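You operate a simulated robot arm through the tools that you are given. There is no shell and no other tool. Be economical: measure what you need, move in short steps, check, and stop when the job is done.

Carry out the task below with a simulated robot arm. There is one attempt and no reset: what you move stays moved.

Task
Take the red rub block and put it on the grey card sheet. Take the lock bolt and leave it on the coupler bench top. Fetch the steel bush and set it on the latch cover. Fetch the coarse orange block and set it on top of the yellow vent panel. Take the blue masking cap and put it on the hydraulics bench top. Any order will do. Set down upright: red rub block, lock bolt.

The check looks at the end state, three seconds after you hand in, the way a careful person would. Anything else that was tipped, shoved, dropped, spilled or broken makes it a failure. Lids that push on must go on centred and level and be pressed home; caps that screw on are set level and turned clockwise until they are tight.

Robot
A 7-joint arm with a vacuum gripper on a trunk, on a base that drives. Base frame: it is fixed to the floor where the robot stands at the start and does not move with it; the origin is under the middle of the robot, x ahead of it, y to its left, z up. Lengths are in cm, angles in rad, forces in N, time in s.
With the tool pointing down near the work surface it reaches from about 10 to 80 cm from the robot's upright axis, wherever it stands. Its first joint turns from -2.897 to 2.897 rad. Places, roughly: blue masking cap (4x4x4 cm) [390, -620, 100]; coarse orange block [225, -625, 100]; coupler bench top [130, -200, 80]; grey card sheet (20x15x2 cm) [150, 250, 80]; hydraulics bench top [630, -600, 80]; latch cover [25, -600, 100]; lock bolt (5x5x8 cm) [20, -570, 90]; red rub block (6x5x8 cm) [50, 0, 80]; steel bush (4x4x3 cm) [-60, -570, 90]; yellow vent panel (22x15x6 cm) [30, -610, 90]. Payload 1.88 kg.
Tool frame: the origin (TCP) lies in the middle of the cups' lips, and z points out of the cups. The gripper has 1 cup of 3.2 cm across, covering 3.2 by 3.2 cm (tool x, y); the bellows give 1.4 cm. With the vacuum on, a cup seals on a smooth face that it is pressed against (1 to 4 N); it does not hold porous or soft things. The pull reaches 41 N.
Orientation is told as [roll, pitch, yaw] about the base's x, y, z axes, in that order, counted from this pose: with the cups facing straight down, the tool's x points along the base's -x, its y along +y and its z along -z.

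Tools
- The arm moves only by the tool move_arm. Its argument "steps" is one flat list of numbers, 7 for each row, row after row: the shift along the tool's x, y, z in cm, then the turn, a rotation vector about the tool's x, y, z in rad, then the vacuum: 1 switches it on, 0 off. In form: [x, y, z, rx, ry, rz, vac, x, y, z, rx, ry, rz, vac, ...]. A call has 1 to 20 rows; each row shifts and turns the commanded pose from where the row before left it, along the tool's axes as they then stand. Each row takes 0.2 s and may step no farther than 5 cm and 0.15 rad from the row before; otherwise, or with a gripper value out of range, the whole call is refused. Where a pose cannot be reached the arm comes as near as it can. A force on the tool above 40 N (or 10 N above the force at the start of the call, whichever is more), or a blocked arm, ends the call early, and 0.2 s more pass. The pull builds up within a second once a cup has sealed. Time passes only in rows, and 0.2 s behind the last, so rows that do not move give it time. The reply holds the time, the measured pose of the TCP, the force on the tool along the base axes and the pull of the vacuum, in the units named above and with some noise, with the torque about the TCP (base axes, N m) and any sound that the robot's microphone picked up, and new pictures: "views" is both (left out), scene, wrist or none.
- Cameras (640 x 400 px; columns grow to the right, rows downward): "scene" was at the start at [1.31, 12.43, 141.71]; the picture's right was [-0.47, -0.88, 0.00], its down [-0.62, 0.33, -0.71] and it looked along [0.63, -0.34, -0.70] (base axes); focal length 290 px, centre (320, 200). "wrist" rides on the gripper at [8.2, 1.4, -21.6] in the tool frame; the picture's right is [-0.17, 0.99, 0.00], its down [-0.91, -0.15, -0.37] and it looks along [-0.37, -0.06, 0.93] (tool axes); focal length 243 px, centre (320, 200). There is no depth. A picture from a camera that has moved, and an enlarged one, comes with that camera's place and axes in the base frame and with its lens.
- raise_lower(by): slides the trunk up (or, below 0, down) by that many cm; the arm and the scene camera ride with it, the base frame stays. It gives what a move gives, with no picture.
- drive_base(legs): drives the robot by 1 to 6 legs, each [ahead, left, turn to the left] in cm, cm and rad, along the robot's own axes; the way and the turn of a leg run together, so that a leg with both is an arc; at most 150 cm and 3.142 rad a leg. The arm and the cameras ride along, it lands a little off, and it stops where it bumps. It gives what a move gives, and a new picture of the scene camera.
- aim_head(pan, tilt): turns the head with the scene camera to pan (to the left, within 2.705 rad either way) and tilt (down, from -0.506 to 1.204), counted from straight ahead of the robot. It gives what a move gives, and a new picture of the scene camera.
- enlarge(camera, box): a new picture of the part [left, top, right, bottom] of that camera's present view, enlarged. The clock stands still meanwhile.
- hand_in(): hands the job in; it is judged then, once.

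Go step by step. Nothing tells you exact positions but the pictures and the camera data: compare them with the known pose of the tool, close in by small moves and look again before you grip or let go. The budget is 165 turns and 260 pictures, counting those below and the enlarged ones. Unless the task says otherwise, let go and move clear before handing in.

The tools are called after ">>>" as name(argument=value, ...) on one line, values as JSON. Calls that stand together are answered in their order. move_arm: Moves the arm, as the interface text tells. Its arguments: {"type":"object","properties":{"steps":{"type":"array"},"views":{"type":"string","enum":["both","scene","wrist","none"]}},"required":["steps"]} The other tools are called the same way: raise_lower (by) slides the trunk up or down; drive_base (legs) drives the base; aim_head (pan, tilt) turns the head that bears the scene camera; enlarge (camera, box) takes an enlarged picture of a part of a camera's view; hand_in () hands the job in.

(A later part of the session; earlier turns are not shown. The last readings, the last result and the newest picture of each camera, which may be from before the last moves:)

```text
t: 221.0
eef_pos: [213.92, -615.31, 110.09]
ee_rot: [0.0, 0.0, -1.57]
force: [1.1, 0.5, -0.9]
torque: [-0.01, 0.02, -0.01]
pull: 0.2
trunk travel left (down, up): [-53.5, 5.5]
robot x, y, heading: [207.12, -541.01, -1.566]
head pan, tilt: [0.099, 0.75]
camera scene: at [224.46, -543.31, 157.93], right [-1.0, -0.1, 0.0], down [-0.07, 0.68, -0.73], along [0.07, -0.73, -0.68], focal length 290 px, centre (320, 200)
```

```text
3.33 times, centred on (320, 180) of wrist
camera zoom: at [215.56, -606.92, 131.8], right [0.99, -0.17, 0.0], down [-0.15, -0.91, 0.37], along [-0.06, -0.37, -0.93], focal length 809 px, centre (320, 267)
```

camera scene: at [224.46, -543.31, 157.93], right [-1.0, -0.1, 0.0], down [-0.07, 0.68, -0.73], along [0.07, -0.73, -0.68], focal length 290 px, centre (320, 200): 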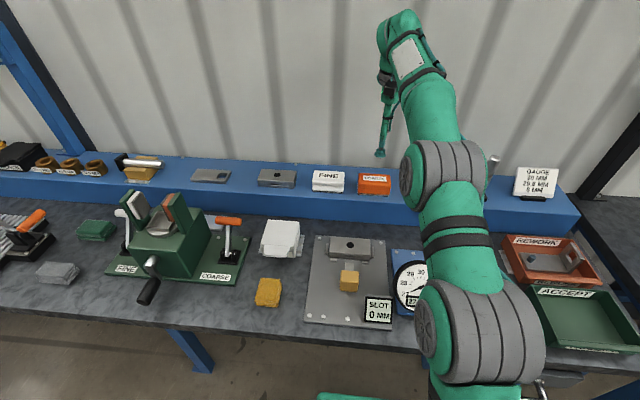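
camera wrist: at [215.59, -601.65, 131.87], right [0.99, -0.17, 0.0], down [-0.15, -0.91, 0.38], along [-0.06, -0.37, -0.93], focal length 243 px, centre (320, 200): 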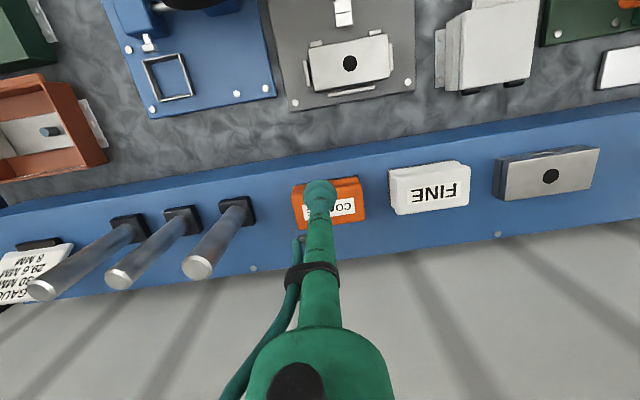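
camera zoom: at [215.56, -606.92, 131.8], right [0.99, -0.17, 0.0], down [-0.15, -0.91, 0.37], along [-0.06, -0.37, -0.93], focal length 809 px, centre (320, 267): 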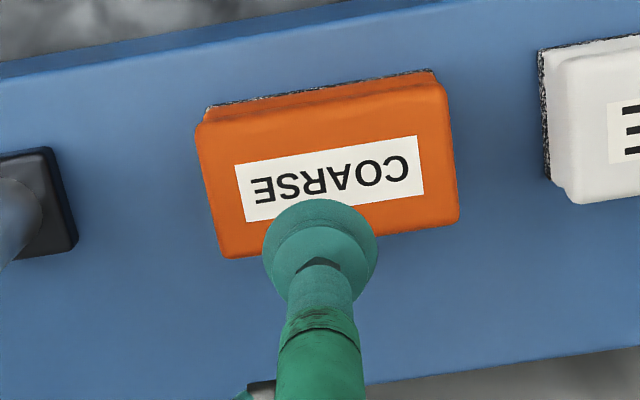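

Lined up after a 0.5 cm correction. I'll descend with the vacuum on.

>>> move_arm(steps=[0, 0.5, 3, 0, 0, 0, 1, 0, 0, 3, 0, 0, 0, 1, 0, 0, 1.2, 0, 0, 0, 1, 0, 0, 0, 0, 0, 0, 1], views="none")

>>> enlarge(camera="scene", box=[320, 140, 420, 215])

```text
t: 222.0
eef_pos: [214.64, -615.02, 102.79]
ee_rot: [0.001, 0.0, -1.571]
force: [-0.5, 0.1, 0.5]
torque: [0.01, -0.02, 0.03]
pull: 0.0
trunk travel left (down, up): [-53.5, 5.5]
robot x, y, heading: [206.96, -540.93, -1.574]
head pan, tilt: [0.099, 0.75]
```

```text
5.33 times, centred on (370, 178) of scene
camera zoom: at [224.46, -543.26, 157.93], right [-1.0, -0.1, 0.0], down [-0.07, 0.68, -0.73], along [0.07, -0.73, -0.68], focal length 1548 px, centre (53, 320)
```

zoom: 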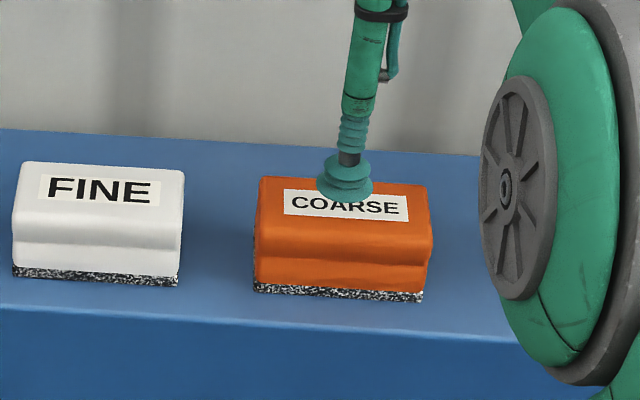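

>>> move_arm(steps=[0, 0, 0.5, 0, 0, 0, 1, 0, 0, 0.3, 0, 0, 0, 1, 0, 0, 0, 0, 0, 0, 1, 0, 0, 0, 0, 0, 0, 1], views="none")

>>> move_arm(steps=[0, 0, 0.3, 0, 0, 0, 1, 0, 0, 0, 0, 0, 0, 1, 0, 0, 0, 0, 0, 0, 1], views="none")

>>> enlarge(camera="scene", box=[320, 140, 420, 215])

```text
t: 223.0
eef_pos: [214.5, -615.19, 102.13]
ee_rot: [-0.001, 0.0, -1.57]
force: [-0.2, 0.5, -1.0]
torque: [-0.02, 0.02, -0.01]
pull: 0.1
trunk travel left (down, up): [-53.5, 5.5]
robot x, y, heading: [207.14, -540.72, -1.573]
head pan, tilt: [0.099, 0.75]
```

```text
t: 223.8
eef_pos: [214.55, -615.21, 101.83]
ee_rot: [0.001, 0.001, -1.569]
force: [0.3, 0.5, 0.3]
torque: [-0.04, -0.03, -0.01]
pull: 0.0
trunk travel left (down, up): [-53.5, 5.5]
robot x, y, heading: [206.85, -541.09, -1.57]
head pan, tilt: [0.099, 0.75]
```

```text
5.33 times, centred on (370, 178) of scene
camera zoom: at [224.46, -543.26, 157.93], right [-1.0, -0.1, 0.0], down [-0.07, 0.68, -0.73], along [0.07, -0.73, -0.68], focal length 1548 px, centre (53, 320)
```

zoom: 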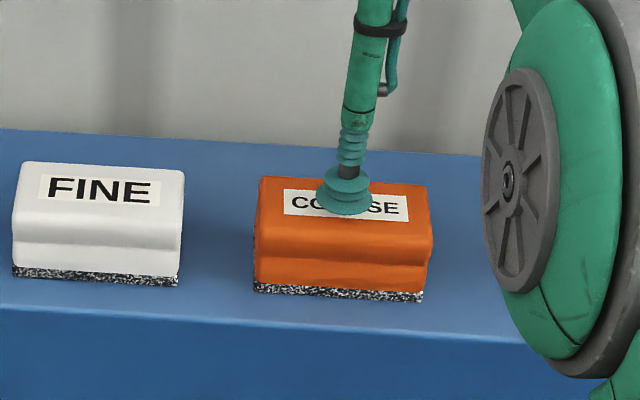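

>>> move_arm(steps=[0, 0, 0.3, 0, 0, 0, 1, 0, 0, 0, 0, 0, 0, 1, 0, 0, 0, 0, 0, 0, 1], views="none")

>>> move_arm(steps=[0, 0, 0.3, 0, 0, 0, 1, 0, 0, 0, 0, 0, 0, 1, 0, 0, 0, 0, 0, 0, 1], views="none")

>>> enlarge(camera="scene", box=[320, 140, 420, 215])

```text
t: 224.6
eef_pos: [214.48, -615.17, 101.55]
ee_rot: [0.0, 0.0, -1.571]
force: [0.2, 0.1, -0.1]
torque: [0.0, 0.01, 0.0]
pull: 0.0
trunk travel left (down, up): [-53.5, 5.5]
robot x, y, heading: [207.22, -540.84, -1.569]
head pan, tilt: [0.099, 0.75]
```

```text
t: 225.4
eef_pos: [214.45, -615.17, 101.2]
ee_rot: [-0.002, -0.002, -1.571]
force: [-0.3, -0.3, -0.5]
torque: [0.05, 0.01, -0.01]
pull: 40.6
trunk travel left (down, up): [-53.5, 5.5]
robot x, y, heading: [207.09, -541.34, -1.569]
head pan, tilt: [0.099, 0.75]
```

```text
5.33 times, centred on (370, 178) of scene
camera zoom: at [224.46, -543.26, 157.93], right [-1.0, -0.1, 0.0], down [-0.07, 0.68, -0.73], along [0.07, -0.73, -0.68], focal length 1548 px, centre (53, 320)
```

zoom: 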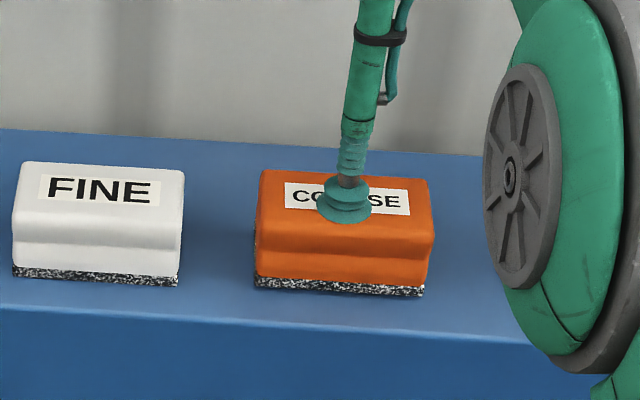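

Sealed. I'll lift it straight up, pull back off the shelf, then back the base away.

>>> move_arm(steps=[0, 0, -1, 0, 0, 0, 1, 0, 0, -3, 0, 0, 0, 1, 0, 0, -3, 0, 0, 0, 1, 0, 0, -3, 0, 0, 0, 1, 3.5, 0, -1, 0, 0, 0, 1, 4, 0, 0, 0, 0, 0, 1, 4, 0, 0, 0, 0, 0, 1, 4, 0, 0, 0, 0, 0, 1, 4, 0, 0, 0, 0, 0, 1, 4, 0, 0, 0, 0, 0, 1, 4, -1, 0, 0, 0, 0, 1, 4, -1, 0, 0, 0, 0, 1, 4, -2, 0, 0, 0, 0, 1, 0, 0, 0, 0, 0, 0, 1], views="wrist")

```text
t: 228.4
eef_pos: [210.43, -579.53, 112.37]
ee_rot: [0.001, 0.003, -1.571]
force: [-0.8, -0.3, -2.0]
torque: [0.02, -0.02, 0.03]
pull: 40.6
trunk travel left (down, up): [-53.5, 5.5]
robot x, y, heading: [207.21, -540.96, -1.57]
head pan, tilt: [0.099, 0.75]
camera wrist: at [211.95, -571.13, 133.94], right [0.99, -0.17, 0.0], down [-0.15, -0.91, 0.37], along [-0.06, -0.37, -0.93], focal length 243 px, centre (320, 200)
```

wrist: 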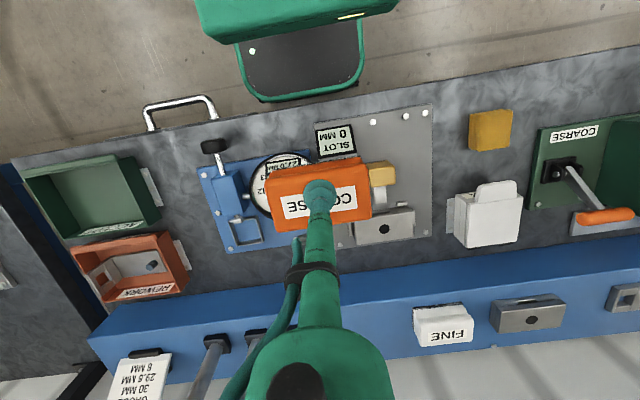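

Holding the block well. I'll back off and drive sideways along the aisle to the vent panel.

>>> drive_base(legs=[[-45, 0, 0], [0, -140, 0], [0, -38, 0]])

>>> aim_head(pan=0.2, tilt=0.6)

```text
t: 239.5
eef_pos: [38.61, -536.96, 112.31]
ee_rot: [0.0, 0.0, -1.549]
force: [0.7, -0.5, -1.9]
torque: [0.01, 0.01, 0.0]
pull: 40.8
trunk travel left (down, up): [-53.5, 5.5]
robot x, y, heading: [35.04, -498.17, -1.551]
head pan, tilt: [0.099, 0.75]
camera scene: at [52.0, -500.34, 157.93], right [-0.99, -0.12, 0.0], down [-0.08, 0.68, -0.73], along [0.09, -0.73, -0.68], focal length 290 px, centre (320, 200)
```

scene: 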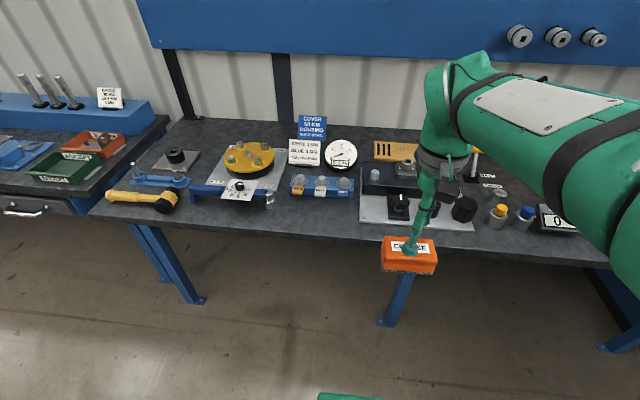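

```text
t: 240.2
eef_pos: [38.77, -536.87, 112.34]
ee_rot: [-0.001, 0.0, -1.551]
force: [0.1, 1.2, -1.9]
torque: [0.0, 0.01, -0.02]
pull: 40.6
trunk travel left (down, up): [-53.5, 5.5]
robot x, y, heading: [34.76, -498.32, -1.549]
head pan, tilt: [0.201, 0.6]
camera scene: at [52.95, -500.73, 159.22], right [-0.98, -0.22, 0.0], down [-0.12, 0.55, -0.82], along [0.18, -0.8, -0.57], focal length 290 px, centre (320, 200)
```

scene: 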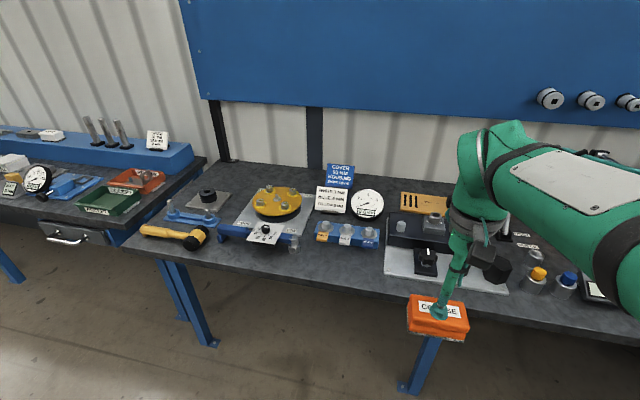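

The vent panel spans roughly x 20–41, y -602…-616, with a black handle at the low-x end. The free spot is about (33, -608). I'll drive in close and then look.

>>> drive_base(legs=[[30, 0, -0.02]])

>>> aim_head(pan=0.2, tilt=0.8)

>>> enlarge(camera="wrist", box=[0, 0, 640, 400])

```text
t: 242.2
eef_pos: [38.1, -567.05, 112.29]
ee_rot: [0.001, 0.0, -1.571]
force: [-0.4, 0.4, -2.3]
torque: [0.04, 0.04, -0.01]
pull: 40.9
trunk travel left (down, up): [-53.5, 5.5]
robot x, y, heading: [34.57, -528.47, -1.574]
head pan, tilt: [0.201, 0.6]
camera scene: at [53.2, -531.28, 159.22], right [-0.98, -0.2, 0.0], down [-0.11, 0.55, -0.83], along [0.16, -0.81, -0.56], focal length 290 px, centre (320, 200)
```

scene: 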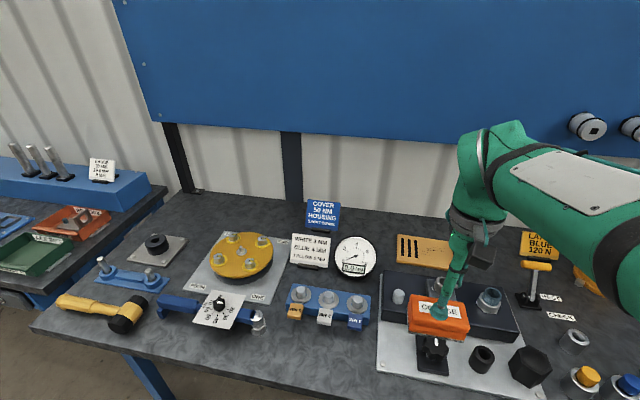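

```text
t: 243.0
eef_pos: [38.24, -567.07, 112.39]
ee_rot: [-0.002, 0.0, -1.57]
force: [0.4, 0.1, -3.0]
torque: [0.04, 0.0, -0.02]
pull: 40.6
trunk travel left (down, up): [-53.5, 5.5]
robot x, y, heading: [34.81, -528.6, -1.574]
head pan, tilt: [0.201, 0.799]
camera scene: at [53.05, -530.51, 157.54], right [-0.98, -0.2, 0.0], down [-0.14, 0.7, -0.7], along [0.14, -0.68, -0.72], focal length 290 px, centre (320, 200)
```

scene: 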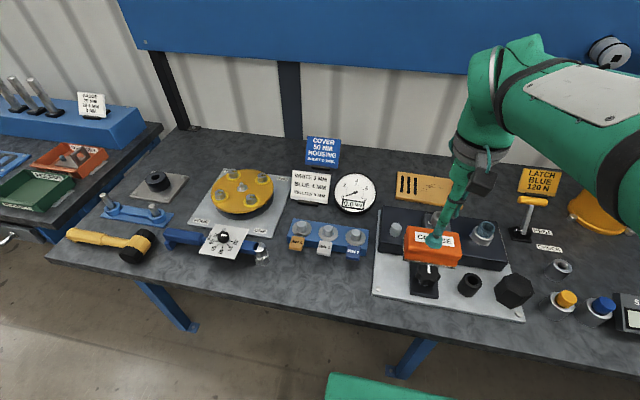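

```text
1.00 times, centred on (320, 200) of wrist
camera zoom: at [39.78, -558.8, 133.94], right [0.99, -0.17, 0.0], down [-0.15, -0.91, 0.37], along [-0.06, -0.37, -0.93], focal length 243 px, centre (320, 200)
```

zoom: 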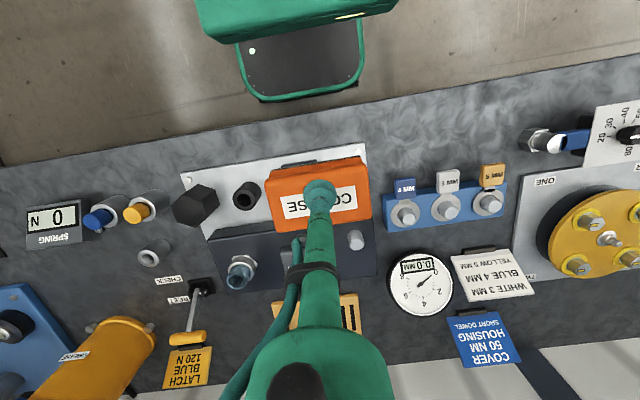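

I'll move the block over the fixture at a safe height toward the panel, then look again.

>>> move_arm(steps=[-4, -1, 0, 0, 0, 0, 1, -4, -1, 0, 0, 0, 0, 1, -4, -1, 0.5, 0, 0, 0, 1, -4, -1, 0.5, 0, 0, 0, 1, -4, -1, 1, 0, 0, 0, 1, -4, -0.4, 1, 0, 0, 0, 1, -4, 0, 1, 0, 0, 0, 1, -4, 0, 1, 0, 0, 0, 1, -4, 0, 0, 0, 0, 0, 1, -2, 0, 0, 0, 0, 0, 1, 0, 0, 0, 0, 0, 0, 1], views="wrist")

>>> enlarge(camera="scene", box=[360, 140, 520, 260])

```text
t: 245.4
eef_pos: [32.79, -605.11, 107.41]
ee_rot: [0.0, 0.001, -1.569]
force: [0.2, -0.5, -2.1]
torque: [0.05, 0.05, 0.0]
pull: 40.4
trunk travel left (down, up): [-53.5, 5.5]
robot x, y, heading: [34.84, -528.63, -1.575]
head pan, tilt: [0.201, 0.799]
camera wrist: at [34.34, -596.8, 128.92], right [0.99, -0.17, 0.0], down [-0.15, -0.91, 0.37], along [-0.06, -0.37, -0.93], focal length 243 px, centre (320, 200)
```

wrist: 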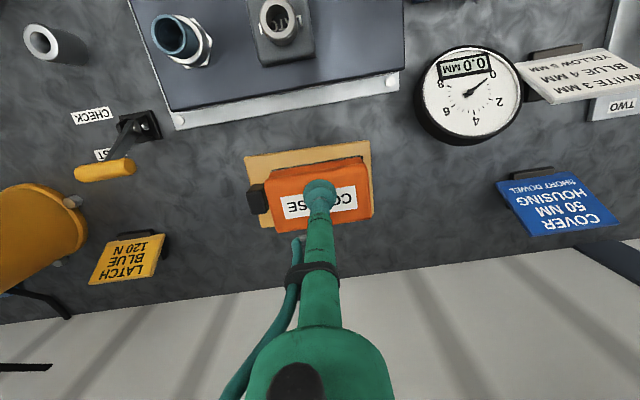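

```text
3.33 times, centred on (440, 200) of scene
camera zoom: at [53.05, -530.53, 157.53], right [-0.98, -0.2, 0.0], down [-0.14, 0.7, -0.7], along [0.14, -0.68, -0.72], focal length 968 px, centre (-80, 200)
```

zoom: 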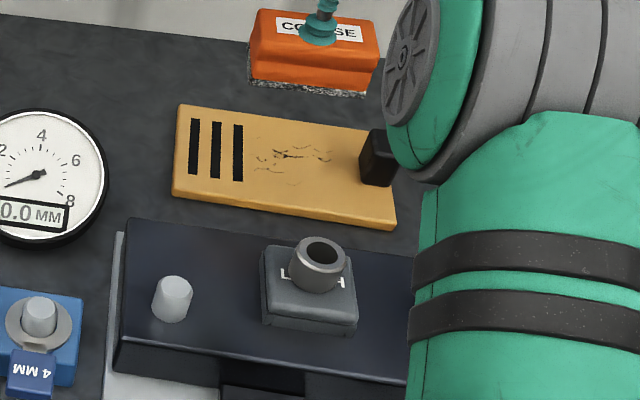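

The panel's centre is near (33, -609). I'll lower a bit, then extend the last 3 cm.

>>> move_arm(steps=[0, 0, 3, 0, 0, 0, 1, 0, 0, 3, 0, 0, 0, 1, -1.5, 0.1, 1, 0, 0, 0, 1, -1.5, 0.1, 0, 0, 0, 0, 1, 0, 0, 0, 0, 0, 0, 1], views="wrist")

>>> enlarge(camera="wrist", box=[220, 110, 420, 250])

>>> enlarge(camera="scene", box=[380, 130, 480, 205])

```text
t: 246.6
eef_pos: [33.1, -608.15, 100.4]
ee_rot: [-0.001, 0.0, -1.572]
force: [-0.2, -0.8, -1.9]
torque: [0.03, 0.0, -0.02]
pull: 41.2
trunk travel left (down, up): [-53.5, 5.5]
robot x, y, heading: [34.62, -528.62, -1.568]
head pan, tilt: [0.201, 0.799]
camera wrist: at [34.66, -599.89, 122.02], right [0.99, -0.17, 0.0], down [-0.15, -0.91, 0.37], along [-0.06, -0.37, -0.93], focal length 243 px, centre (320, 200)
```

wrist: 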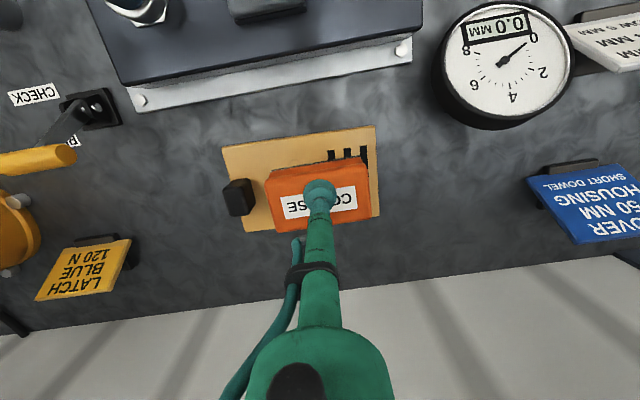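

```text
2.86 times, centred on (320, 180) of wrist
camera zoom: at [34.66, -599.89, 122.02], right [0.99, -0.17, 0.0], down [-0.15, -0.91, 0.37], along [-0.06, -0.37, -0.93], focal length 693 px, centre (320, 257)
```

zoom: 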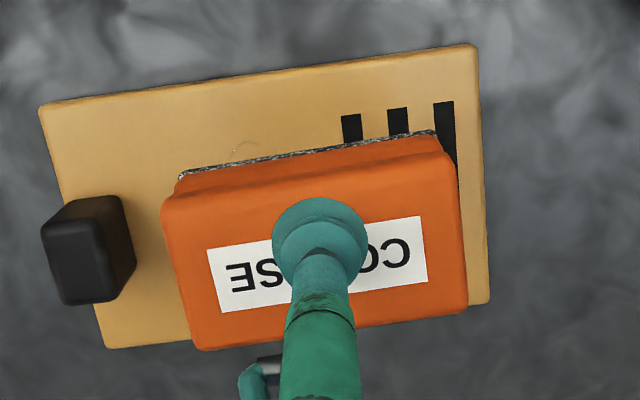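

```text
5.33 times, centred on (430, 168) of scene
camera zoom: at [53.05, -530.53, 157.54], right [-0.98, -0.2, 0.0], down [-0.14, 0.7, -0.7], along [0.14, -0.68, -0.72], focal length 1548 px, centre (-267, 373)
```

zoom: 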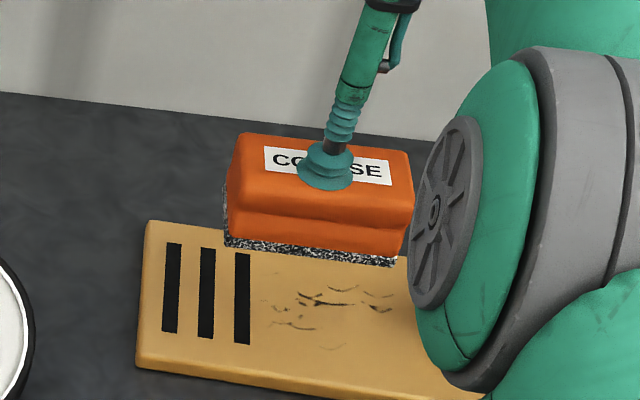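

The block is over the free part of the panel. I'll lower in stages.

>>> move_arm(steps=[-0.5, -0.4, 2, 0, 0, 0, 1, 0, 0, 2, 0, 0, 0, 1, 0, 0, 0, 0, 0, 0, 1], views="none")

>>> enlarge(camera="wrist", box=[220, 110, 420, 250])

>>> enlarge(camera="scene", box=[380, 130, 480, 205])

```text
t: 247.4
eef_pos: [32.47, -608.59, 96.34]
ee_rot: [0.0, 0.001, -1.57]
force: [0.6, 0.6, -1.7]
torque: [0.02, 0.0, 0.0]
pull: 41.0
trunk travel left (down, up): [-53.5, 5.5]
robot x, y, heading: [34.53, -528.41, -1.572]
head pan, tilt: [0.201, 0.799]
```

```text
2.86 times, centred on (320, 180) of wrist
camera zoom: at [34.11, -600.35, 117.84], right [0.99, -0.17, 0.0], down [-0.15, -0.91, 0.37], along [-0.06, -0.37, -0.93], focal length 693 px, centre (320, 257)
```

zoom: 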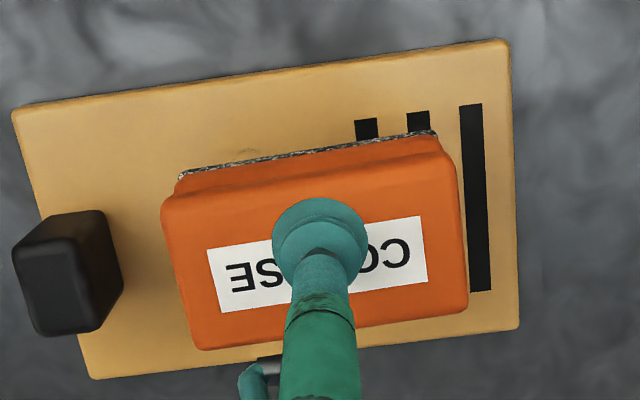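

```text
5.33 times, centred on (430, 168) of scene
camera zoom: at [53.05, -530.52, 157.53], right [-0.98, -0.2, 0.0], down [-0.14, 0.7, -0.7], along [0.14, -0.68, -0.72], focal length 1548 px, centre (-267, 373)
```

zoom: 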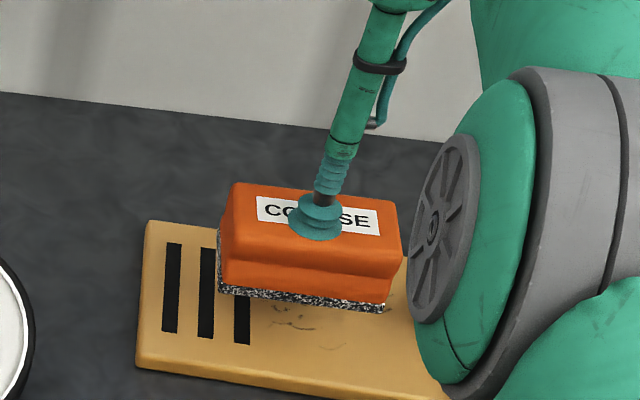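

Good placement. I'll continue down in small steps.

>>> move_arm(steps=[0, 0, 0.8, 0, 0, 0, 1, 0, 0, 0, 0, 0, 0, 1], views="none")

>>> move_arm(steps=[0, 0, 0.4, 0, 0, 0, 1, 0, 0, 0, 0, 0, 0, 1], views="none")

>>> move_arm(steps=[0, 0, 0.3, 0, 0, 0, 1, 0, 0, 0, 0, 0, 0, 1], views="none")

>>> enlarge(camera="scene", box=[380, 130, 480, 205])

```text
t: 248.0
eef_pos: [32.57, -608.59, 95.34]
ee_rot: [-0.001, -0.002, -1.569]
force: [0.3, -0.8, -1.9]
torque: [-0.01, -0.02, -0.03]
pull: 40.4
trunk travel left (down, up): [-53.5, 5.5]
robot x, y, heading: [35.14, -528.3, -1.571]
head pan, tilt: [0.201, 0.799]
```

```text
t: 248.6
eef_pos: [32.63, -608.62, 94.89]
ee_rot: [0.0, 0.0, -1.572]
force: [-0.2, 0.1, -1.5]
torque: [0.0, -0.01, 0.04]
pull: 40.4
trunk travel left (down, up): [-53.5, 5.5]
robot x, y, heading: [34.69, -528.69, -1.573]
head pan, tilt: [0.201, 0.799]
```

```text
t: 249.2
eef_pos: [32.61, -608.58, 94.73]
ee_rot: [0.002, -0.002, -1.571]
force: [0.2, 0.5, -2.5]
torque: [-0.02, 0.01, 0.0]
pull: 40.3
trunk travel left (down, up): [-53.5, 5.5]
robot x, y, heading: [35.15, -528.42, -1.571]
head pan, tilt: [0.201, 0.799]
```

```text
5.33 times, centred on (430, 168) of scene
camera zoom: at [53.04, -530.52, 157.53], right [-0.98, -0.2, 0.0], down [-0.14, 0.7, -0.7], along [0.14, -0.68, -0.72], focal length 1548 px, centre (-267, 373)
```

zoom: 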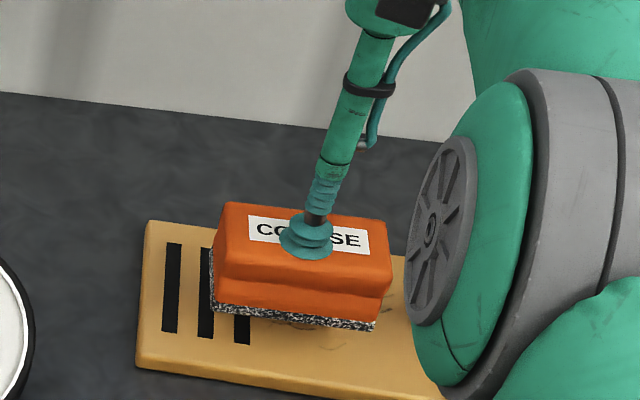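

>>> move_arm(steps=[0, 0, 0.3, 0, 0, 0, 1, 0, 0, 0, 0, 0, 0, 1], views="none")

>>> move_arm(steps=[0, 0, 0.3, 0, 0, 0, 1, 0, 0, 0, 0, 0, 0, 1], views="none")

>>> enlarge(camera="scene", box=[390, 150, 470, 205])

```text
t: 249.8
eef_pos: [32.72, -608.57, 94.52]
ee_rot: [0.002, 0.001, -1.571]
force: [-0.6, 0.6, -1.7]
torque: [0.02, 0.0, -0.06]
pull: 40.7
trunk travel left (down, up): [-53.5, 5.5]
robot x, y, heading: [34.52, -528.54, -1.568]
head pan, tilt: [0.201, 0.799]
```

```text
t: 250.4
eef_pos: [32.62, -608.47, 94.28]
ee_rot: [-0.001, 0.001, -1.57]
force: [0.9, -0.5, -1.8]
torque: [0.02, 0.0, -0.01]
pull: 40.6
trunk travel left (down, up): [-53.5, 5.5]
robot x, y, heading: [34.96, -528.51, -1.572]
head pan, tilt: [0.201, 0.799]
```

```text
7.27 times, centred on (430, 178) of scene
camera zoom: at [53.05, -530.52, 157.53], right [-0.98, -0.2, 0.0], down [-0.14, 0.7, -0.7], along [0.14, -0.68, -0.72], focal length 2111 px, centre (-480, 364)
```

zoom: 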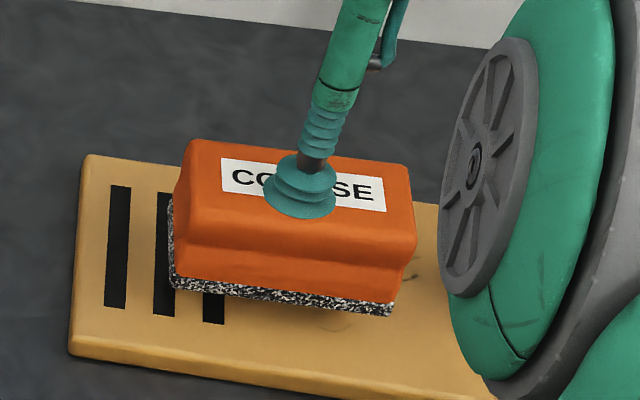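

>>> move_arm(steps=[0, 0, 0.3, 0, 0, 0, 1, 0, 0, 0, 0, 0, 0, 1], views="none")

>>> move_arm(steps=[0, 0, 0.2, 0, 0, 0, 1, 0, 0, 0, 0, 0, 0, 1], views="none")

>>> move_arm(steps=[0, 0, 0.2, 0, 0, 0, 1, 0, 0, 0, 0, 0, 0, 1], views="none")

>>> enlarge(camera="scene", box=[390, 150, 470, 205])

```text
t: 251.0
eef_pos: [32.61, -608.49, 93.89]
ee_rot: [0.001, 0.0, -1.571]
force: [-0.2, 0.3, -1.6]
torque: [0.02, -0.01, 0.0]
pull: 41.3
trunk travel left (down, up): [-53.5, 5.5]
robot x, y, heading: [34.49, -528.72, -1.57]
head pan, tilt: [0.201, 0.799]
```

```text
t: 251.6
eef_pos: [32.59, -608.61, 93.75]
ee_rot: [-0.002, 0.0, -1.572]
force: [-0.3, -0.2, -1.4]
torque: [0.02, 0.0, 0.0]
pull: 40.9
trunk travel left (down, up): [-53.5, 5.5]
robot x, y, heading: [35.08, -528.09, -1.574]
head pan, tilt: [0.201, 0.799]
```

```text
t: 252.2
eef_pos: [32.71, -608.62, 93.52]
ee_rot: [-0.002, 0.0, -1.571]
force: [0.8, 0.2, -2.3]
torque: [0.03, 0.02, 0.01]
pull: 40.9
trunk travel left (down, up): [-53.5, 5.5]
robot x, y, heading: [35.04, -528.78, -1.57]
head pan, tilt: [0.201, 0.799]
```

```text
7.27 times, centred on (430, 178) of scene
camera zoom: at [53.05, -530.52, 157.53], right [-0.98, -0.2, 0.0], down [-0.14, 0.7, -0.7], along [0.14, -0.68, -0.72], focal length 2111 px, centre (-480, 364)
```

zoom: 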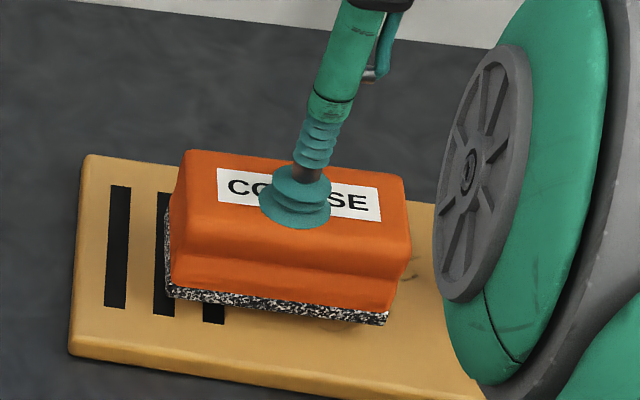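

>>> move_arm(steps=[0, 0, 0.2, 0, 0, 0, 1, 0, 0, 0, 0, 0, 0, 1], views="none")

>>> move_arm(steps=[0, 0, 0.2, 0, 0, 0, 1, 0, 0, 0, 0, 0, 0, 1], views="none")

>>> enlarge(camera="scene", box=[390, 150, 470, 205])

```text
t: 252.8
eef_pos: [32.65, -608.46, 93.29]
ee_rot: [-0.001, 0.0, -1.57]
force: [0.0, -0.5, -2.1]
torque: [-0.01, 0.02, -0.02]
pull: 41.3
trunk travel left (down, up): [-53.5, 5.5]
robot x, y, heading: [35.02, -528.39, -1.569]
head pan, tilt: [0.201, 0.799]
```

```text
t: 253.4
eef_pos: [32.62, -608.57, 93.12]
ee_rot: [0.0, -0.001, -1.569]
force: [-0.2, 0.2, -2.0]
torque: [0.02, -0.02, -0.03]
pull: 40.9
trunk travel left (down, up): [-53.5, 5.5]
robot x, y, heading: [35.21, -528.49, -1.573]
head pan, tilt: [0.201, 0.799]
```

```text
7.27 times, centred on (430, 178) of scene
camera zoom: at [53.04, -530.52, 157.53], right [-0.98, -0.2, 0.0], down [-0.14, 0.7, -0.7], along [0.14, -0.68, -0.72], focal length 2111 px, centre (-480, 364)
```

zoom: 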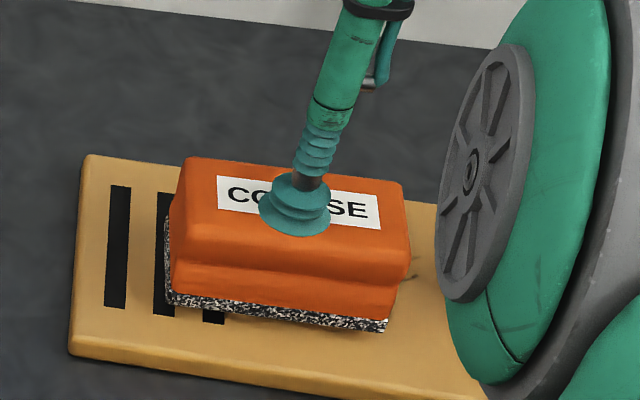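

>>> move_arm(steps=[0, 0, 0.2, 0, 0, 0, 1, 0, 0, 0, 0, 0, 0, 1], views="none")

>>> move_arm(steps=[0, 0, 0.15, 0, 0, 0, 1, 0, 0, 0, 0, 0, 0, 1], views="none")

>>> move_arm(steps=[0, 0, 0.1, 0, 0, 0, 1, 0, 0, 0, 0, 0, 0, 1], views="none")

>>> enlarge(camera="scene", box=[390, 150, 470, 205])

```text
t: 254.0
eef_pos: [32.65, -608.61, 92.84]
ee_rot: [-0.002, -0.001, -1.57]
force: [-0.3, -0.3, -1.7]
torque: [-0.01, 0.01, 0.01]
pull: 40.1
trunk travel left (down, up): [-53.5, 5.5]
robot x, y, heading: [35.08, -528.45, -1.573]
head pan, tilt: [0.201, 0.799]
```

```text
t: 254.6
eef_pos: [32.67, -608.67, 92.64]
ee_rot: [0.0, -0.001, -1.57]
force: [0.1, 0.5, -1.3]
torque: [0.0, 0.01, -0.01]
pull: 40.9
trunk travel left (down, up): [-53.5, 5.5]
robot x, y, heading: [34.73, -528.5, -1.571]
head pan, tilt: [0.201, 0.799]
```

```text
t: 255.2
eef_pos: [32.73, -608.57, 92.7]
ee_rot: [-0.001, 0.001, -1.572]
force: [0.4, -0.5, -1.9]
torque: [0.03, 0.01, 0.02]
pull: 40.8
trunk travel left (down, up): [-53.5, 5.5]
robot x, y, heading: [34.49, -528.66, -1.57]
head pan, tilt: [0.201, 0.799]
```

```text
7.27 times, centred on (430, 178) of scene
camera zoom: at [53.05, -530.52, 157.53], right [-0.98, -0.2, 0.0], down [-0.14, 0.7, -0.7], along [0.14, -0.68, -0.72], focal length 2111 px, centre (-480, 364)
```

zoom: 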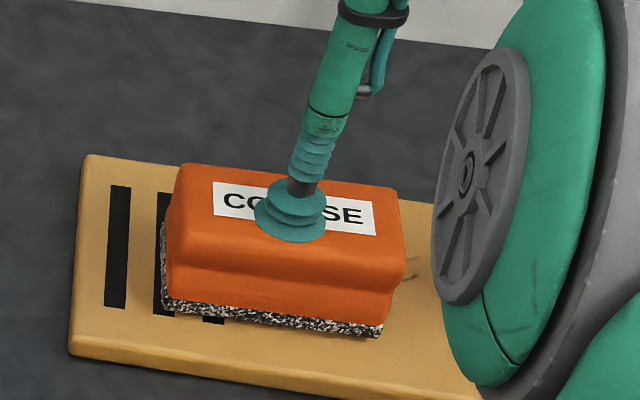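

>>> move_arm(steps=[0, 0, 0.2, 0, 0, 0, 1, 0, 0, 0, 0, 0, 0, 1], views="none")

>>> move_arm(steps=[0, 0, 0.15, 0, 0, 0, 1, 0, 0, 0, 0, 0, 0, 1], views="none")

>>> move_arm(steps=[0, 0, 0.15, 0, 0, 0, 1, 0, 0, 0, 0, 0, 0, 1], views="none")

>>> enlarge(camera="scene", box=[390, 150, 470, 205])

```text
t: 255.8
eef_pos: [32.62, -608.67, 92.42]
ee_rot: [-0.003, 0.0, -1.57]
force: [-0.1, 0.3, -2.2]
torque: [0.02, 0.02, 0.0]
pull: 40.3
trunk travel left (down, up): [-53.5, 5.5]
robot x, y, heading: [35.02, -528.16, -1.57]
head pan, tilt: [0.201, 0.799]
```

```text
t: 256.4
eef_pos: [32.55, -608.64, 92.24]
ee_rot: [0.0, 0.001, -1.571]
force: [0.2, -0.3, -2.3]
torque: [0.02, 0.01, -0.02]
pull: 40.5
trunk travel left (down, up): [-53.5, 5.5]
robot x, y, heading: [35.15, -528.41, -1.57]
head pan, tilt: [0.201, 0.799]
```

```text
t: 257.0
eef_pos: [32.56, -608.7, 92.34]
ee_rot: [0.001, -0.002, -1.569]
force: [-1.8, 0.3, 4.1]
torque: [-0.06, 0.05, -0.04]
pull: 40.7
trunk travel left (down, up): [-53.5, 5.5]
robot x, y, heading: [34.82, -528.72, -1.567]
head pan, tilt: [0.201, 0.799]
```

```text
7.27 times, centred on (430, 178) of scene
camera zoom: at [53.02, -530.46, 157.55], right [-0.98, -0.2, 0.0], down [-0.14, 0.7, -0.7], along [0.14, -0.68, -0.72], focal length 2111 px, centre (-480, 364)
```

zoom: 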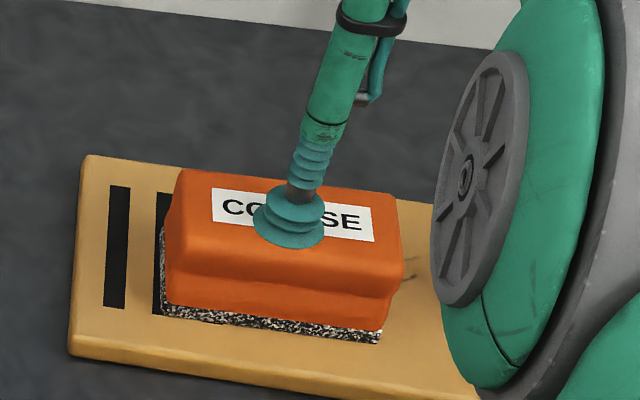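

Contact. I'll release, rise clear above everything, and retract.

>>> move_arm(steps=[0, 0, -0.1, 0, 0, 0, 0, 0, 0, 0, 0, 0, 0, 0, 0, 0, 0, 0, 0, 0, 0, 0, 0, 0, 0, 0, 0, 0, 0, 0, 0, 0, 0, 0, 0, 0, 0, -0.4, 0, 0, 0, 0, 0, 0, -1, 0, 0, 0, 0, 0, 0, -3, 0, 0, 0, 0, 0, 0, -4, 0, 0, 0, 0, 2, 0, -4, 0, 0, 0, 0, 3, 0, -3, 0, 0, 0, 0, 4, 0, -2, 0, 0, 0, 0, 4, 0, 0, 0, 0, 0, 0, 4, 0, 0, 0, 0, 0, 0, 4, 0, 0, 0, 0, 0, 0, 4, 0, 0, 0, 0, 0, 0, 4, 0, 0, 0, 0, 0, 0, 4, 0, 0, 0, 0, 0, 0, 4, 0, 0, 0, 0, 0, 0, 4, 0, 0, 0, 0, 0, 0], views="scene")

>>> enlarge(camera="scene", box=[360, 140, 520, 260])

```text
t: 261.2
eef_pos: [32.6, -567.58, 109.34]
ee_rot: [-0.001, 0.0, -1.573]
force: [0.4, 0.5, 0.3]
torque: [0.03, 0.01, 0.01]
pull: 0.1
trunk travel left (down, up): [-53.5, 5.5]
robot x, y, heading: [35.03, -528.41, -1.571]
head pan, tilt: [0.201, 0.799]
camera scene: at [53.05, -530.5, 157.53], right [-0.98, -0.2, 0.0], down [-0.14, 0.7, -0.7], along [0.14, -0.68, -0.72], focal length 290 px, centre (320, 200)
```

scene: 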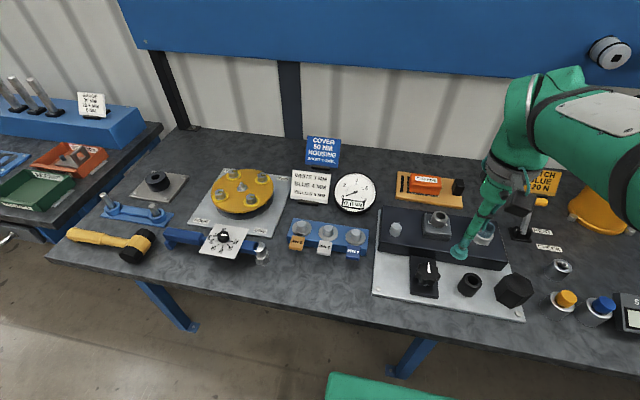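

```text
3.33 times, centred on (440, 200) of scene
camera zoom: at [53.05, -530.5, 157.53], right [-0.98, -0.2, 0.0], down [-0.14, 0.7, -0.7], along [0.14, -0.68, -0.72], focal length 968 px, centre (-80, 200)
```

zoom: 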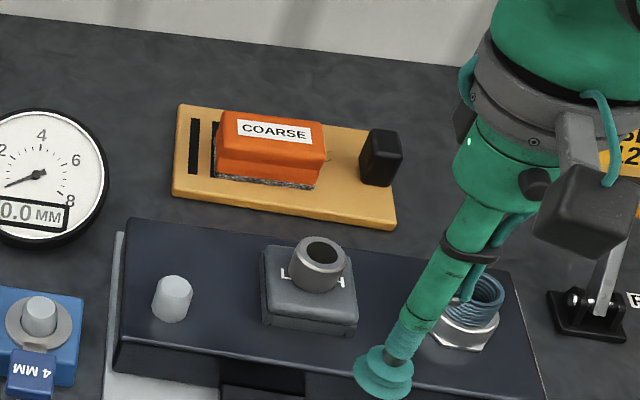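

The orange block is on the vent panel. Last item: the blue masking cap near (390, -620). I'll back off and drive left in stages, watching for the trolley.

>>> drive_base(legs=[[-26, 0, 0], [0, 150, 0], [0, 60, 0]])

>>> aim_head(pan=0.7, tilt=0.5)

>>> aim_head(pan=1.5, tilt=0.5)

```text
t: 273.1
eef_pos: [244.24, -538.74, 109.41]
ee_rot: [0.0, 0.0, -1.551]
force: [-0.4, 0.3, -0.7]
torque: [-0.03, 0.0, 0.01]
pull: 0.0
trunk travel left (down, up): [-53.5, 5.5]
robot x, y, heading: [245.4, -499.42, -1.547]
head pan, tilt: [0.201, 0.799]
camera scene: at [263.85, -501.15, 157.53], right [-0.98, -0.22, 0.0], down [-0.16, 0.7, -0.7], along [0.15, -0.68, -0.72], focal length 290 px, centre (320, 200)
```

scene: 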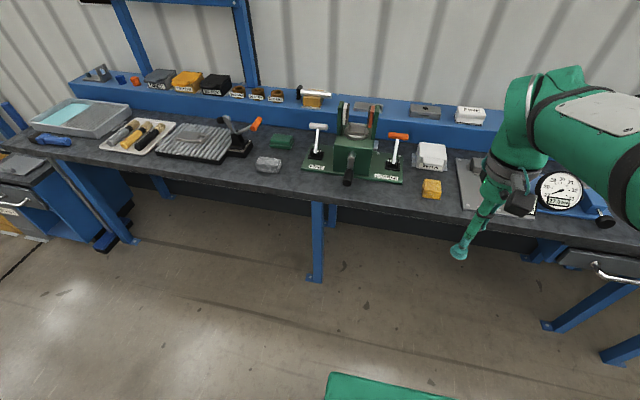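

```text
t: 274.0
eef_pos: [244.3, -538.74, 109.2]
ee_rot: [0.0, -0.001, -1.55]
force: [0.8, 0.1, -0.5]
torque: [-0.04, -0.01, 0.0]
pull: 0.0
trunk travel left (down, up): [-53.5, 5.5]
robot x, y, heading: [246.24, -499.43, -1.553]
head pan, tilt: [0.7, 0.499]
camera scene: at [268.08, -500.12, 160.13], right [-0.75, -0.66, 0.0], down [-0.32, 0.36, -0.88], along [0.58, -0.66, -0.48], focal length 290 px, centre (320, 200)
```

scene: 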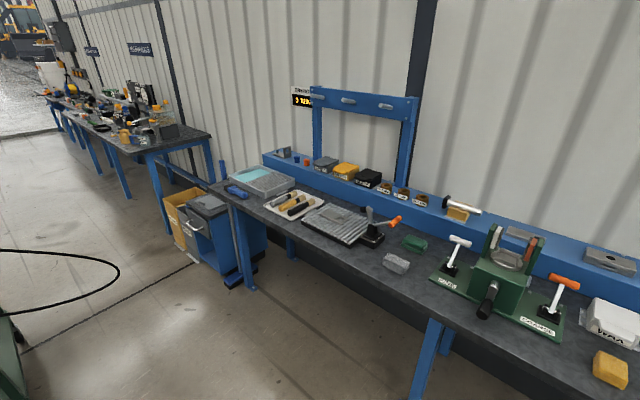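

```text
t: 275.1
eef_pos: [244.11, -538.8, 109.41]
ee_rot: [-0.001, 0.0, -1.551]
force: [-0.1, 0.3, 0.3]
torque: [0.01, -0.02, 0.02]
pull: 0.1
trunk travel left (down, up): [-53.5, 5.5]
robot x, y, heading: [245.49, -499.71, -1.549]
head pan, tilt: [1.499, 0.499]
camera scene: at [271.17, -493.75, 160.13], right [-0.05, -1.0, 0.0], down [-0.48, 0.02, -0.88], along [0.88, -0.05, -0.48], focal length 290 px, centre (320, 200)
```

scene: 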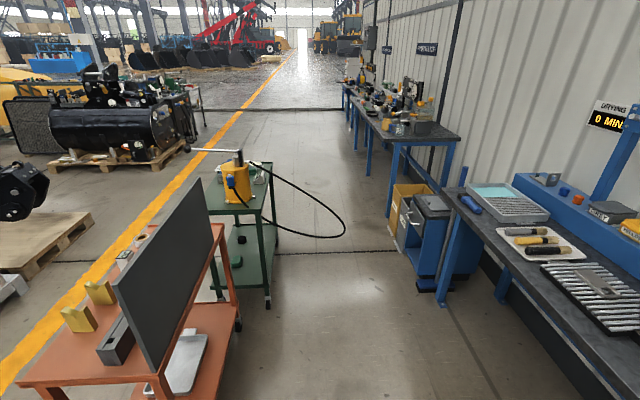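

The blue cap is at the far-left end of the back shelf, next to an orange one. The aisle at y ≈ -505 is clear of the trolleys up to there, so I'll drive left 138 cm.

>>> drive_base(legs=[[8, 0, -0.02], [0, 136, 0]])

>>> aim_head(pan=0.1, tilt=0.6)

>>> aim_head(pan=1.2, tilt=0.6)

```text
t: 282.6
eef_pos: [378.34, -546.3, 109.31]
ee_rot: [0.0, -0.001, -1.565]
force: [0.2, 0.7, 0.5]
torque: [-0.04, -0.03, 0.0]
pull: 0.1
trunk travel left (down, up): [-53.5, 5.5]
robot x, y, heading: [380.36, -507.43, -1.569]
head pan, tilt: [1.499, 0.499]
camera scene: at [406.02, -501.74, 160.13], right [-0.07, -1.0, 0.0], down [-0.48, 0.03, -0.88], along [0.88, -0.06, -0.48], focal length 290 px, centre (320, 200)
```

scene: 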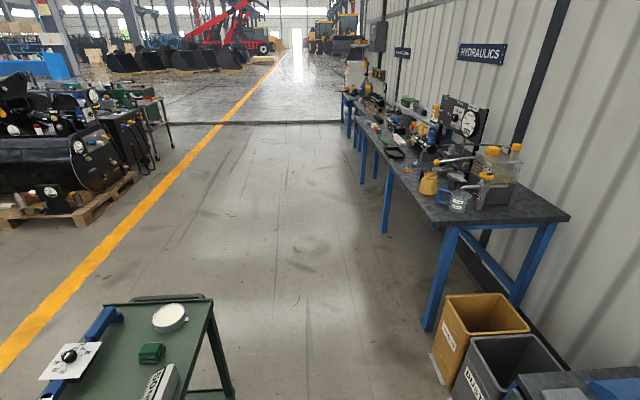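

```text
t: 284.1
eef_pos: [378.3, -546.33, 109.34]
ee_rot: [0.0, 0.0, -1.565]
force: [0.8, -0.3, -0.6]
torque: [-0.04, -0.03, -0.01]
pull: 0.0
trunk travel left (down, up): [-53.5, 5.5]
robot x, y, heading: [380.75, -507.03, -1.566]
head pan, tilt: [0.099, 0.6]
camera scene: at [397.87, -509.93, 159.22], right [-0.99, -0.11, 0.0], down [-0.06, 0.56, -0.83], along [0.09, -0.82, -0.56], focal length 290 px, centre (320, 200)
```

scene: 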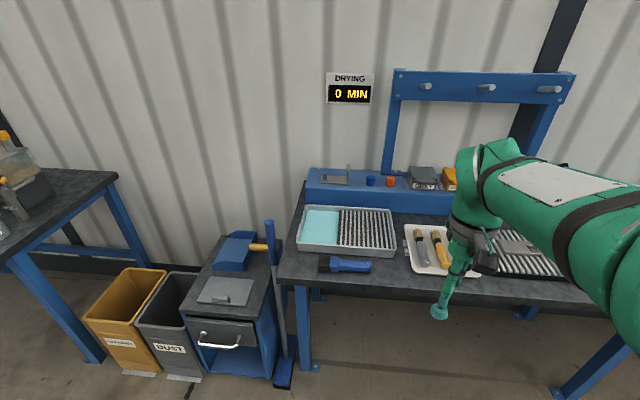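

```text
t: 285.4
eef_pos: [378.36, -546.33, 109.32]
ee_rot: [0.001, 0.0, -1.566]
force: [0.7, 0.0, -1.1]
torque: [0.01, -0.02, -0.02]
pull: 0.1
trunk travel left (down, up): [-53.5, 5.5]
robot x, y, heading: [380.35, -507.75, -1.567]
head pan, tilt: [1.201, 0.6]
camera scene: at [405.2, -504.3, 159.22], right [-0.36, -0.93, 0.0], down [-0.53, 0.2, -0.83], along [0.77, -0.29, -0.56], focal length 290 px, centre (320, 200)
```

scene: 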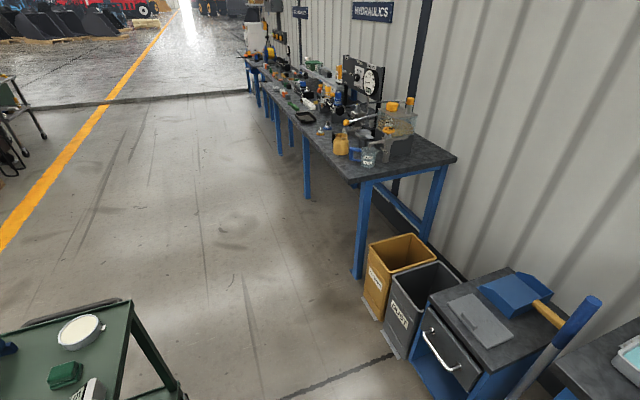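

The cap is at about (388.5, -613), near the drying-rack upright. I'll drive in closer and zoom in.

>>> drive_base(legs=[[30, 8, 0]])

>>> aim_head(pan=0.1, tilt=0.6)

>>> enlarge(camera="scene", box=[260, 80, 500, 240])

>>> enlarge(camera="wrist", box=[0, 0, 640, 400])

```text
t: 287.5
eef_pos: [386.29, -576.04, 109.32]
ee_rot: [0.001, 0.001, -1.565]
force: [-0.3, 0.0, -1.0]
torque: [0.01, 0.01, 0.0]
pull: 0.0
trunk travel left (down, up): [-53.5, 5.5]
robot x, y, heading: [389.16, -536.99, -1.57]
head pan, tilt: [1.201, 0.6]
camera scene: at [413.25, -533.92, 159.22], right [-0.36, -0.93, 0.0], down [-0.53, 0.2, -0.83], along [0.77, -0.29, -0.56], focal length 290 px, centre (320, 200)
```

scene: 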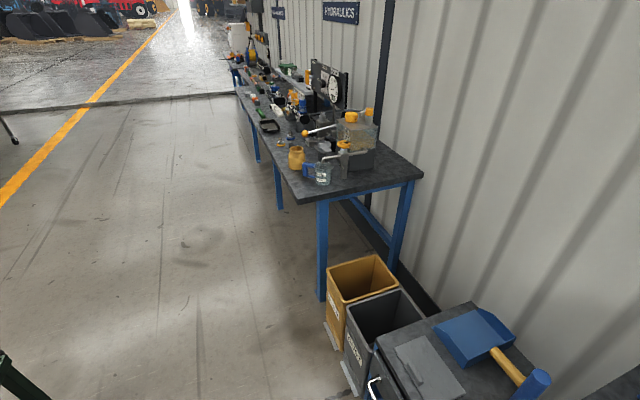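

```text
t: 288.8
eef_pos: [386.51, -575.81, 109.3]
ee_rot: [0.001, 0.001, -1.566]
force: [0.1, 0.3, 0.3]
torque: [0.0, -0.02, 0.03]
pull: 0.0
trunk travel left (down, up): [-53.5, 5.5]
robot x, y, heading: [388.39, -536.84, -1.566]
head pan, tilt: [0.099, 0.6]
camera scene: at [405.92, -539.54, 159.22], right [-0.99, -0.1, 0.0], down [-0.06, 0.56, -0.83], along [0.09, -0.82, -0.56], focal length 290 px, centre (320, 200)
```

scene: 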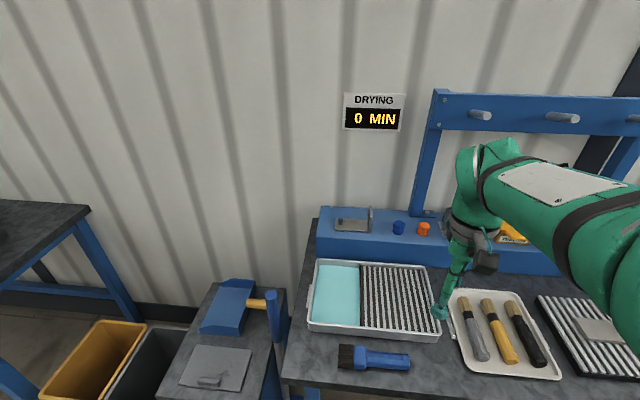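

```text
2.50 times, centred on (380, 160) of scene
camera zoom: at [405.92, -539.54, 159.22], right [-0.99, -0.1, 0.0], down [-0.06, 0.56, -0.83], along [0.09, -0.82, -0.56], focal length 726 px, centre (170, 300)
```

zoom: 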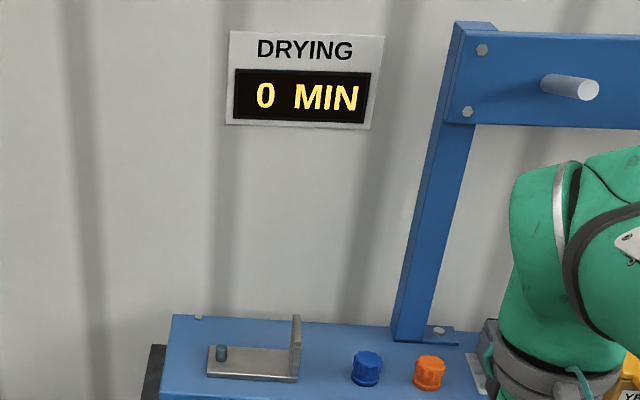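

```text
1.00 times, centred on (320, 200) of wrist
camera zoom: at [387.95, -567.6, 130.98], right [0.99, -0.16, 0.0], down [-0.15, -0.92, 0.37], along [-0.06, -0.37, -0.93], focal length 243 px, centre (320, 200)
```

zoom: 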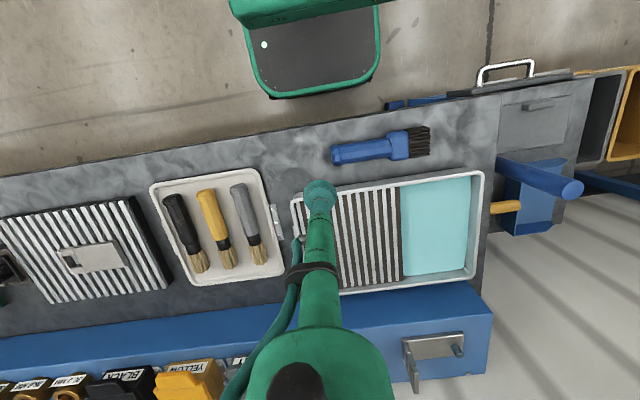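

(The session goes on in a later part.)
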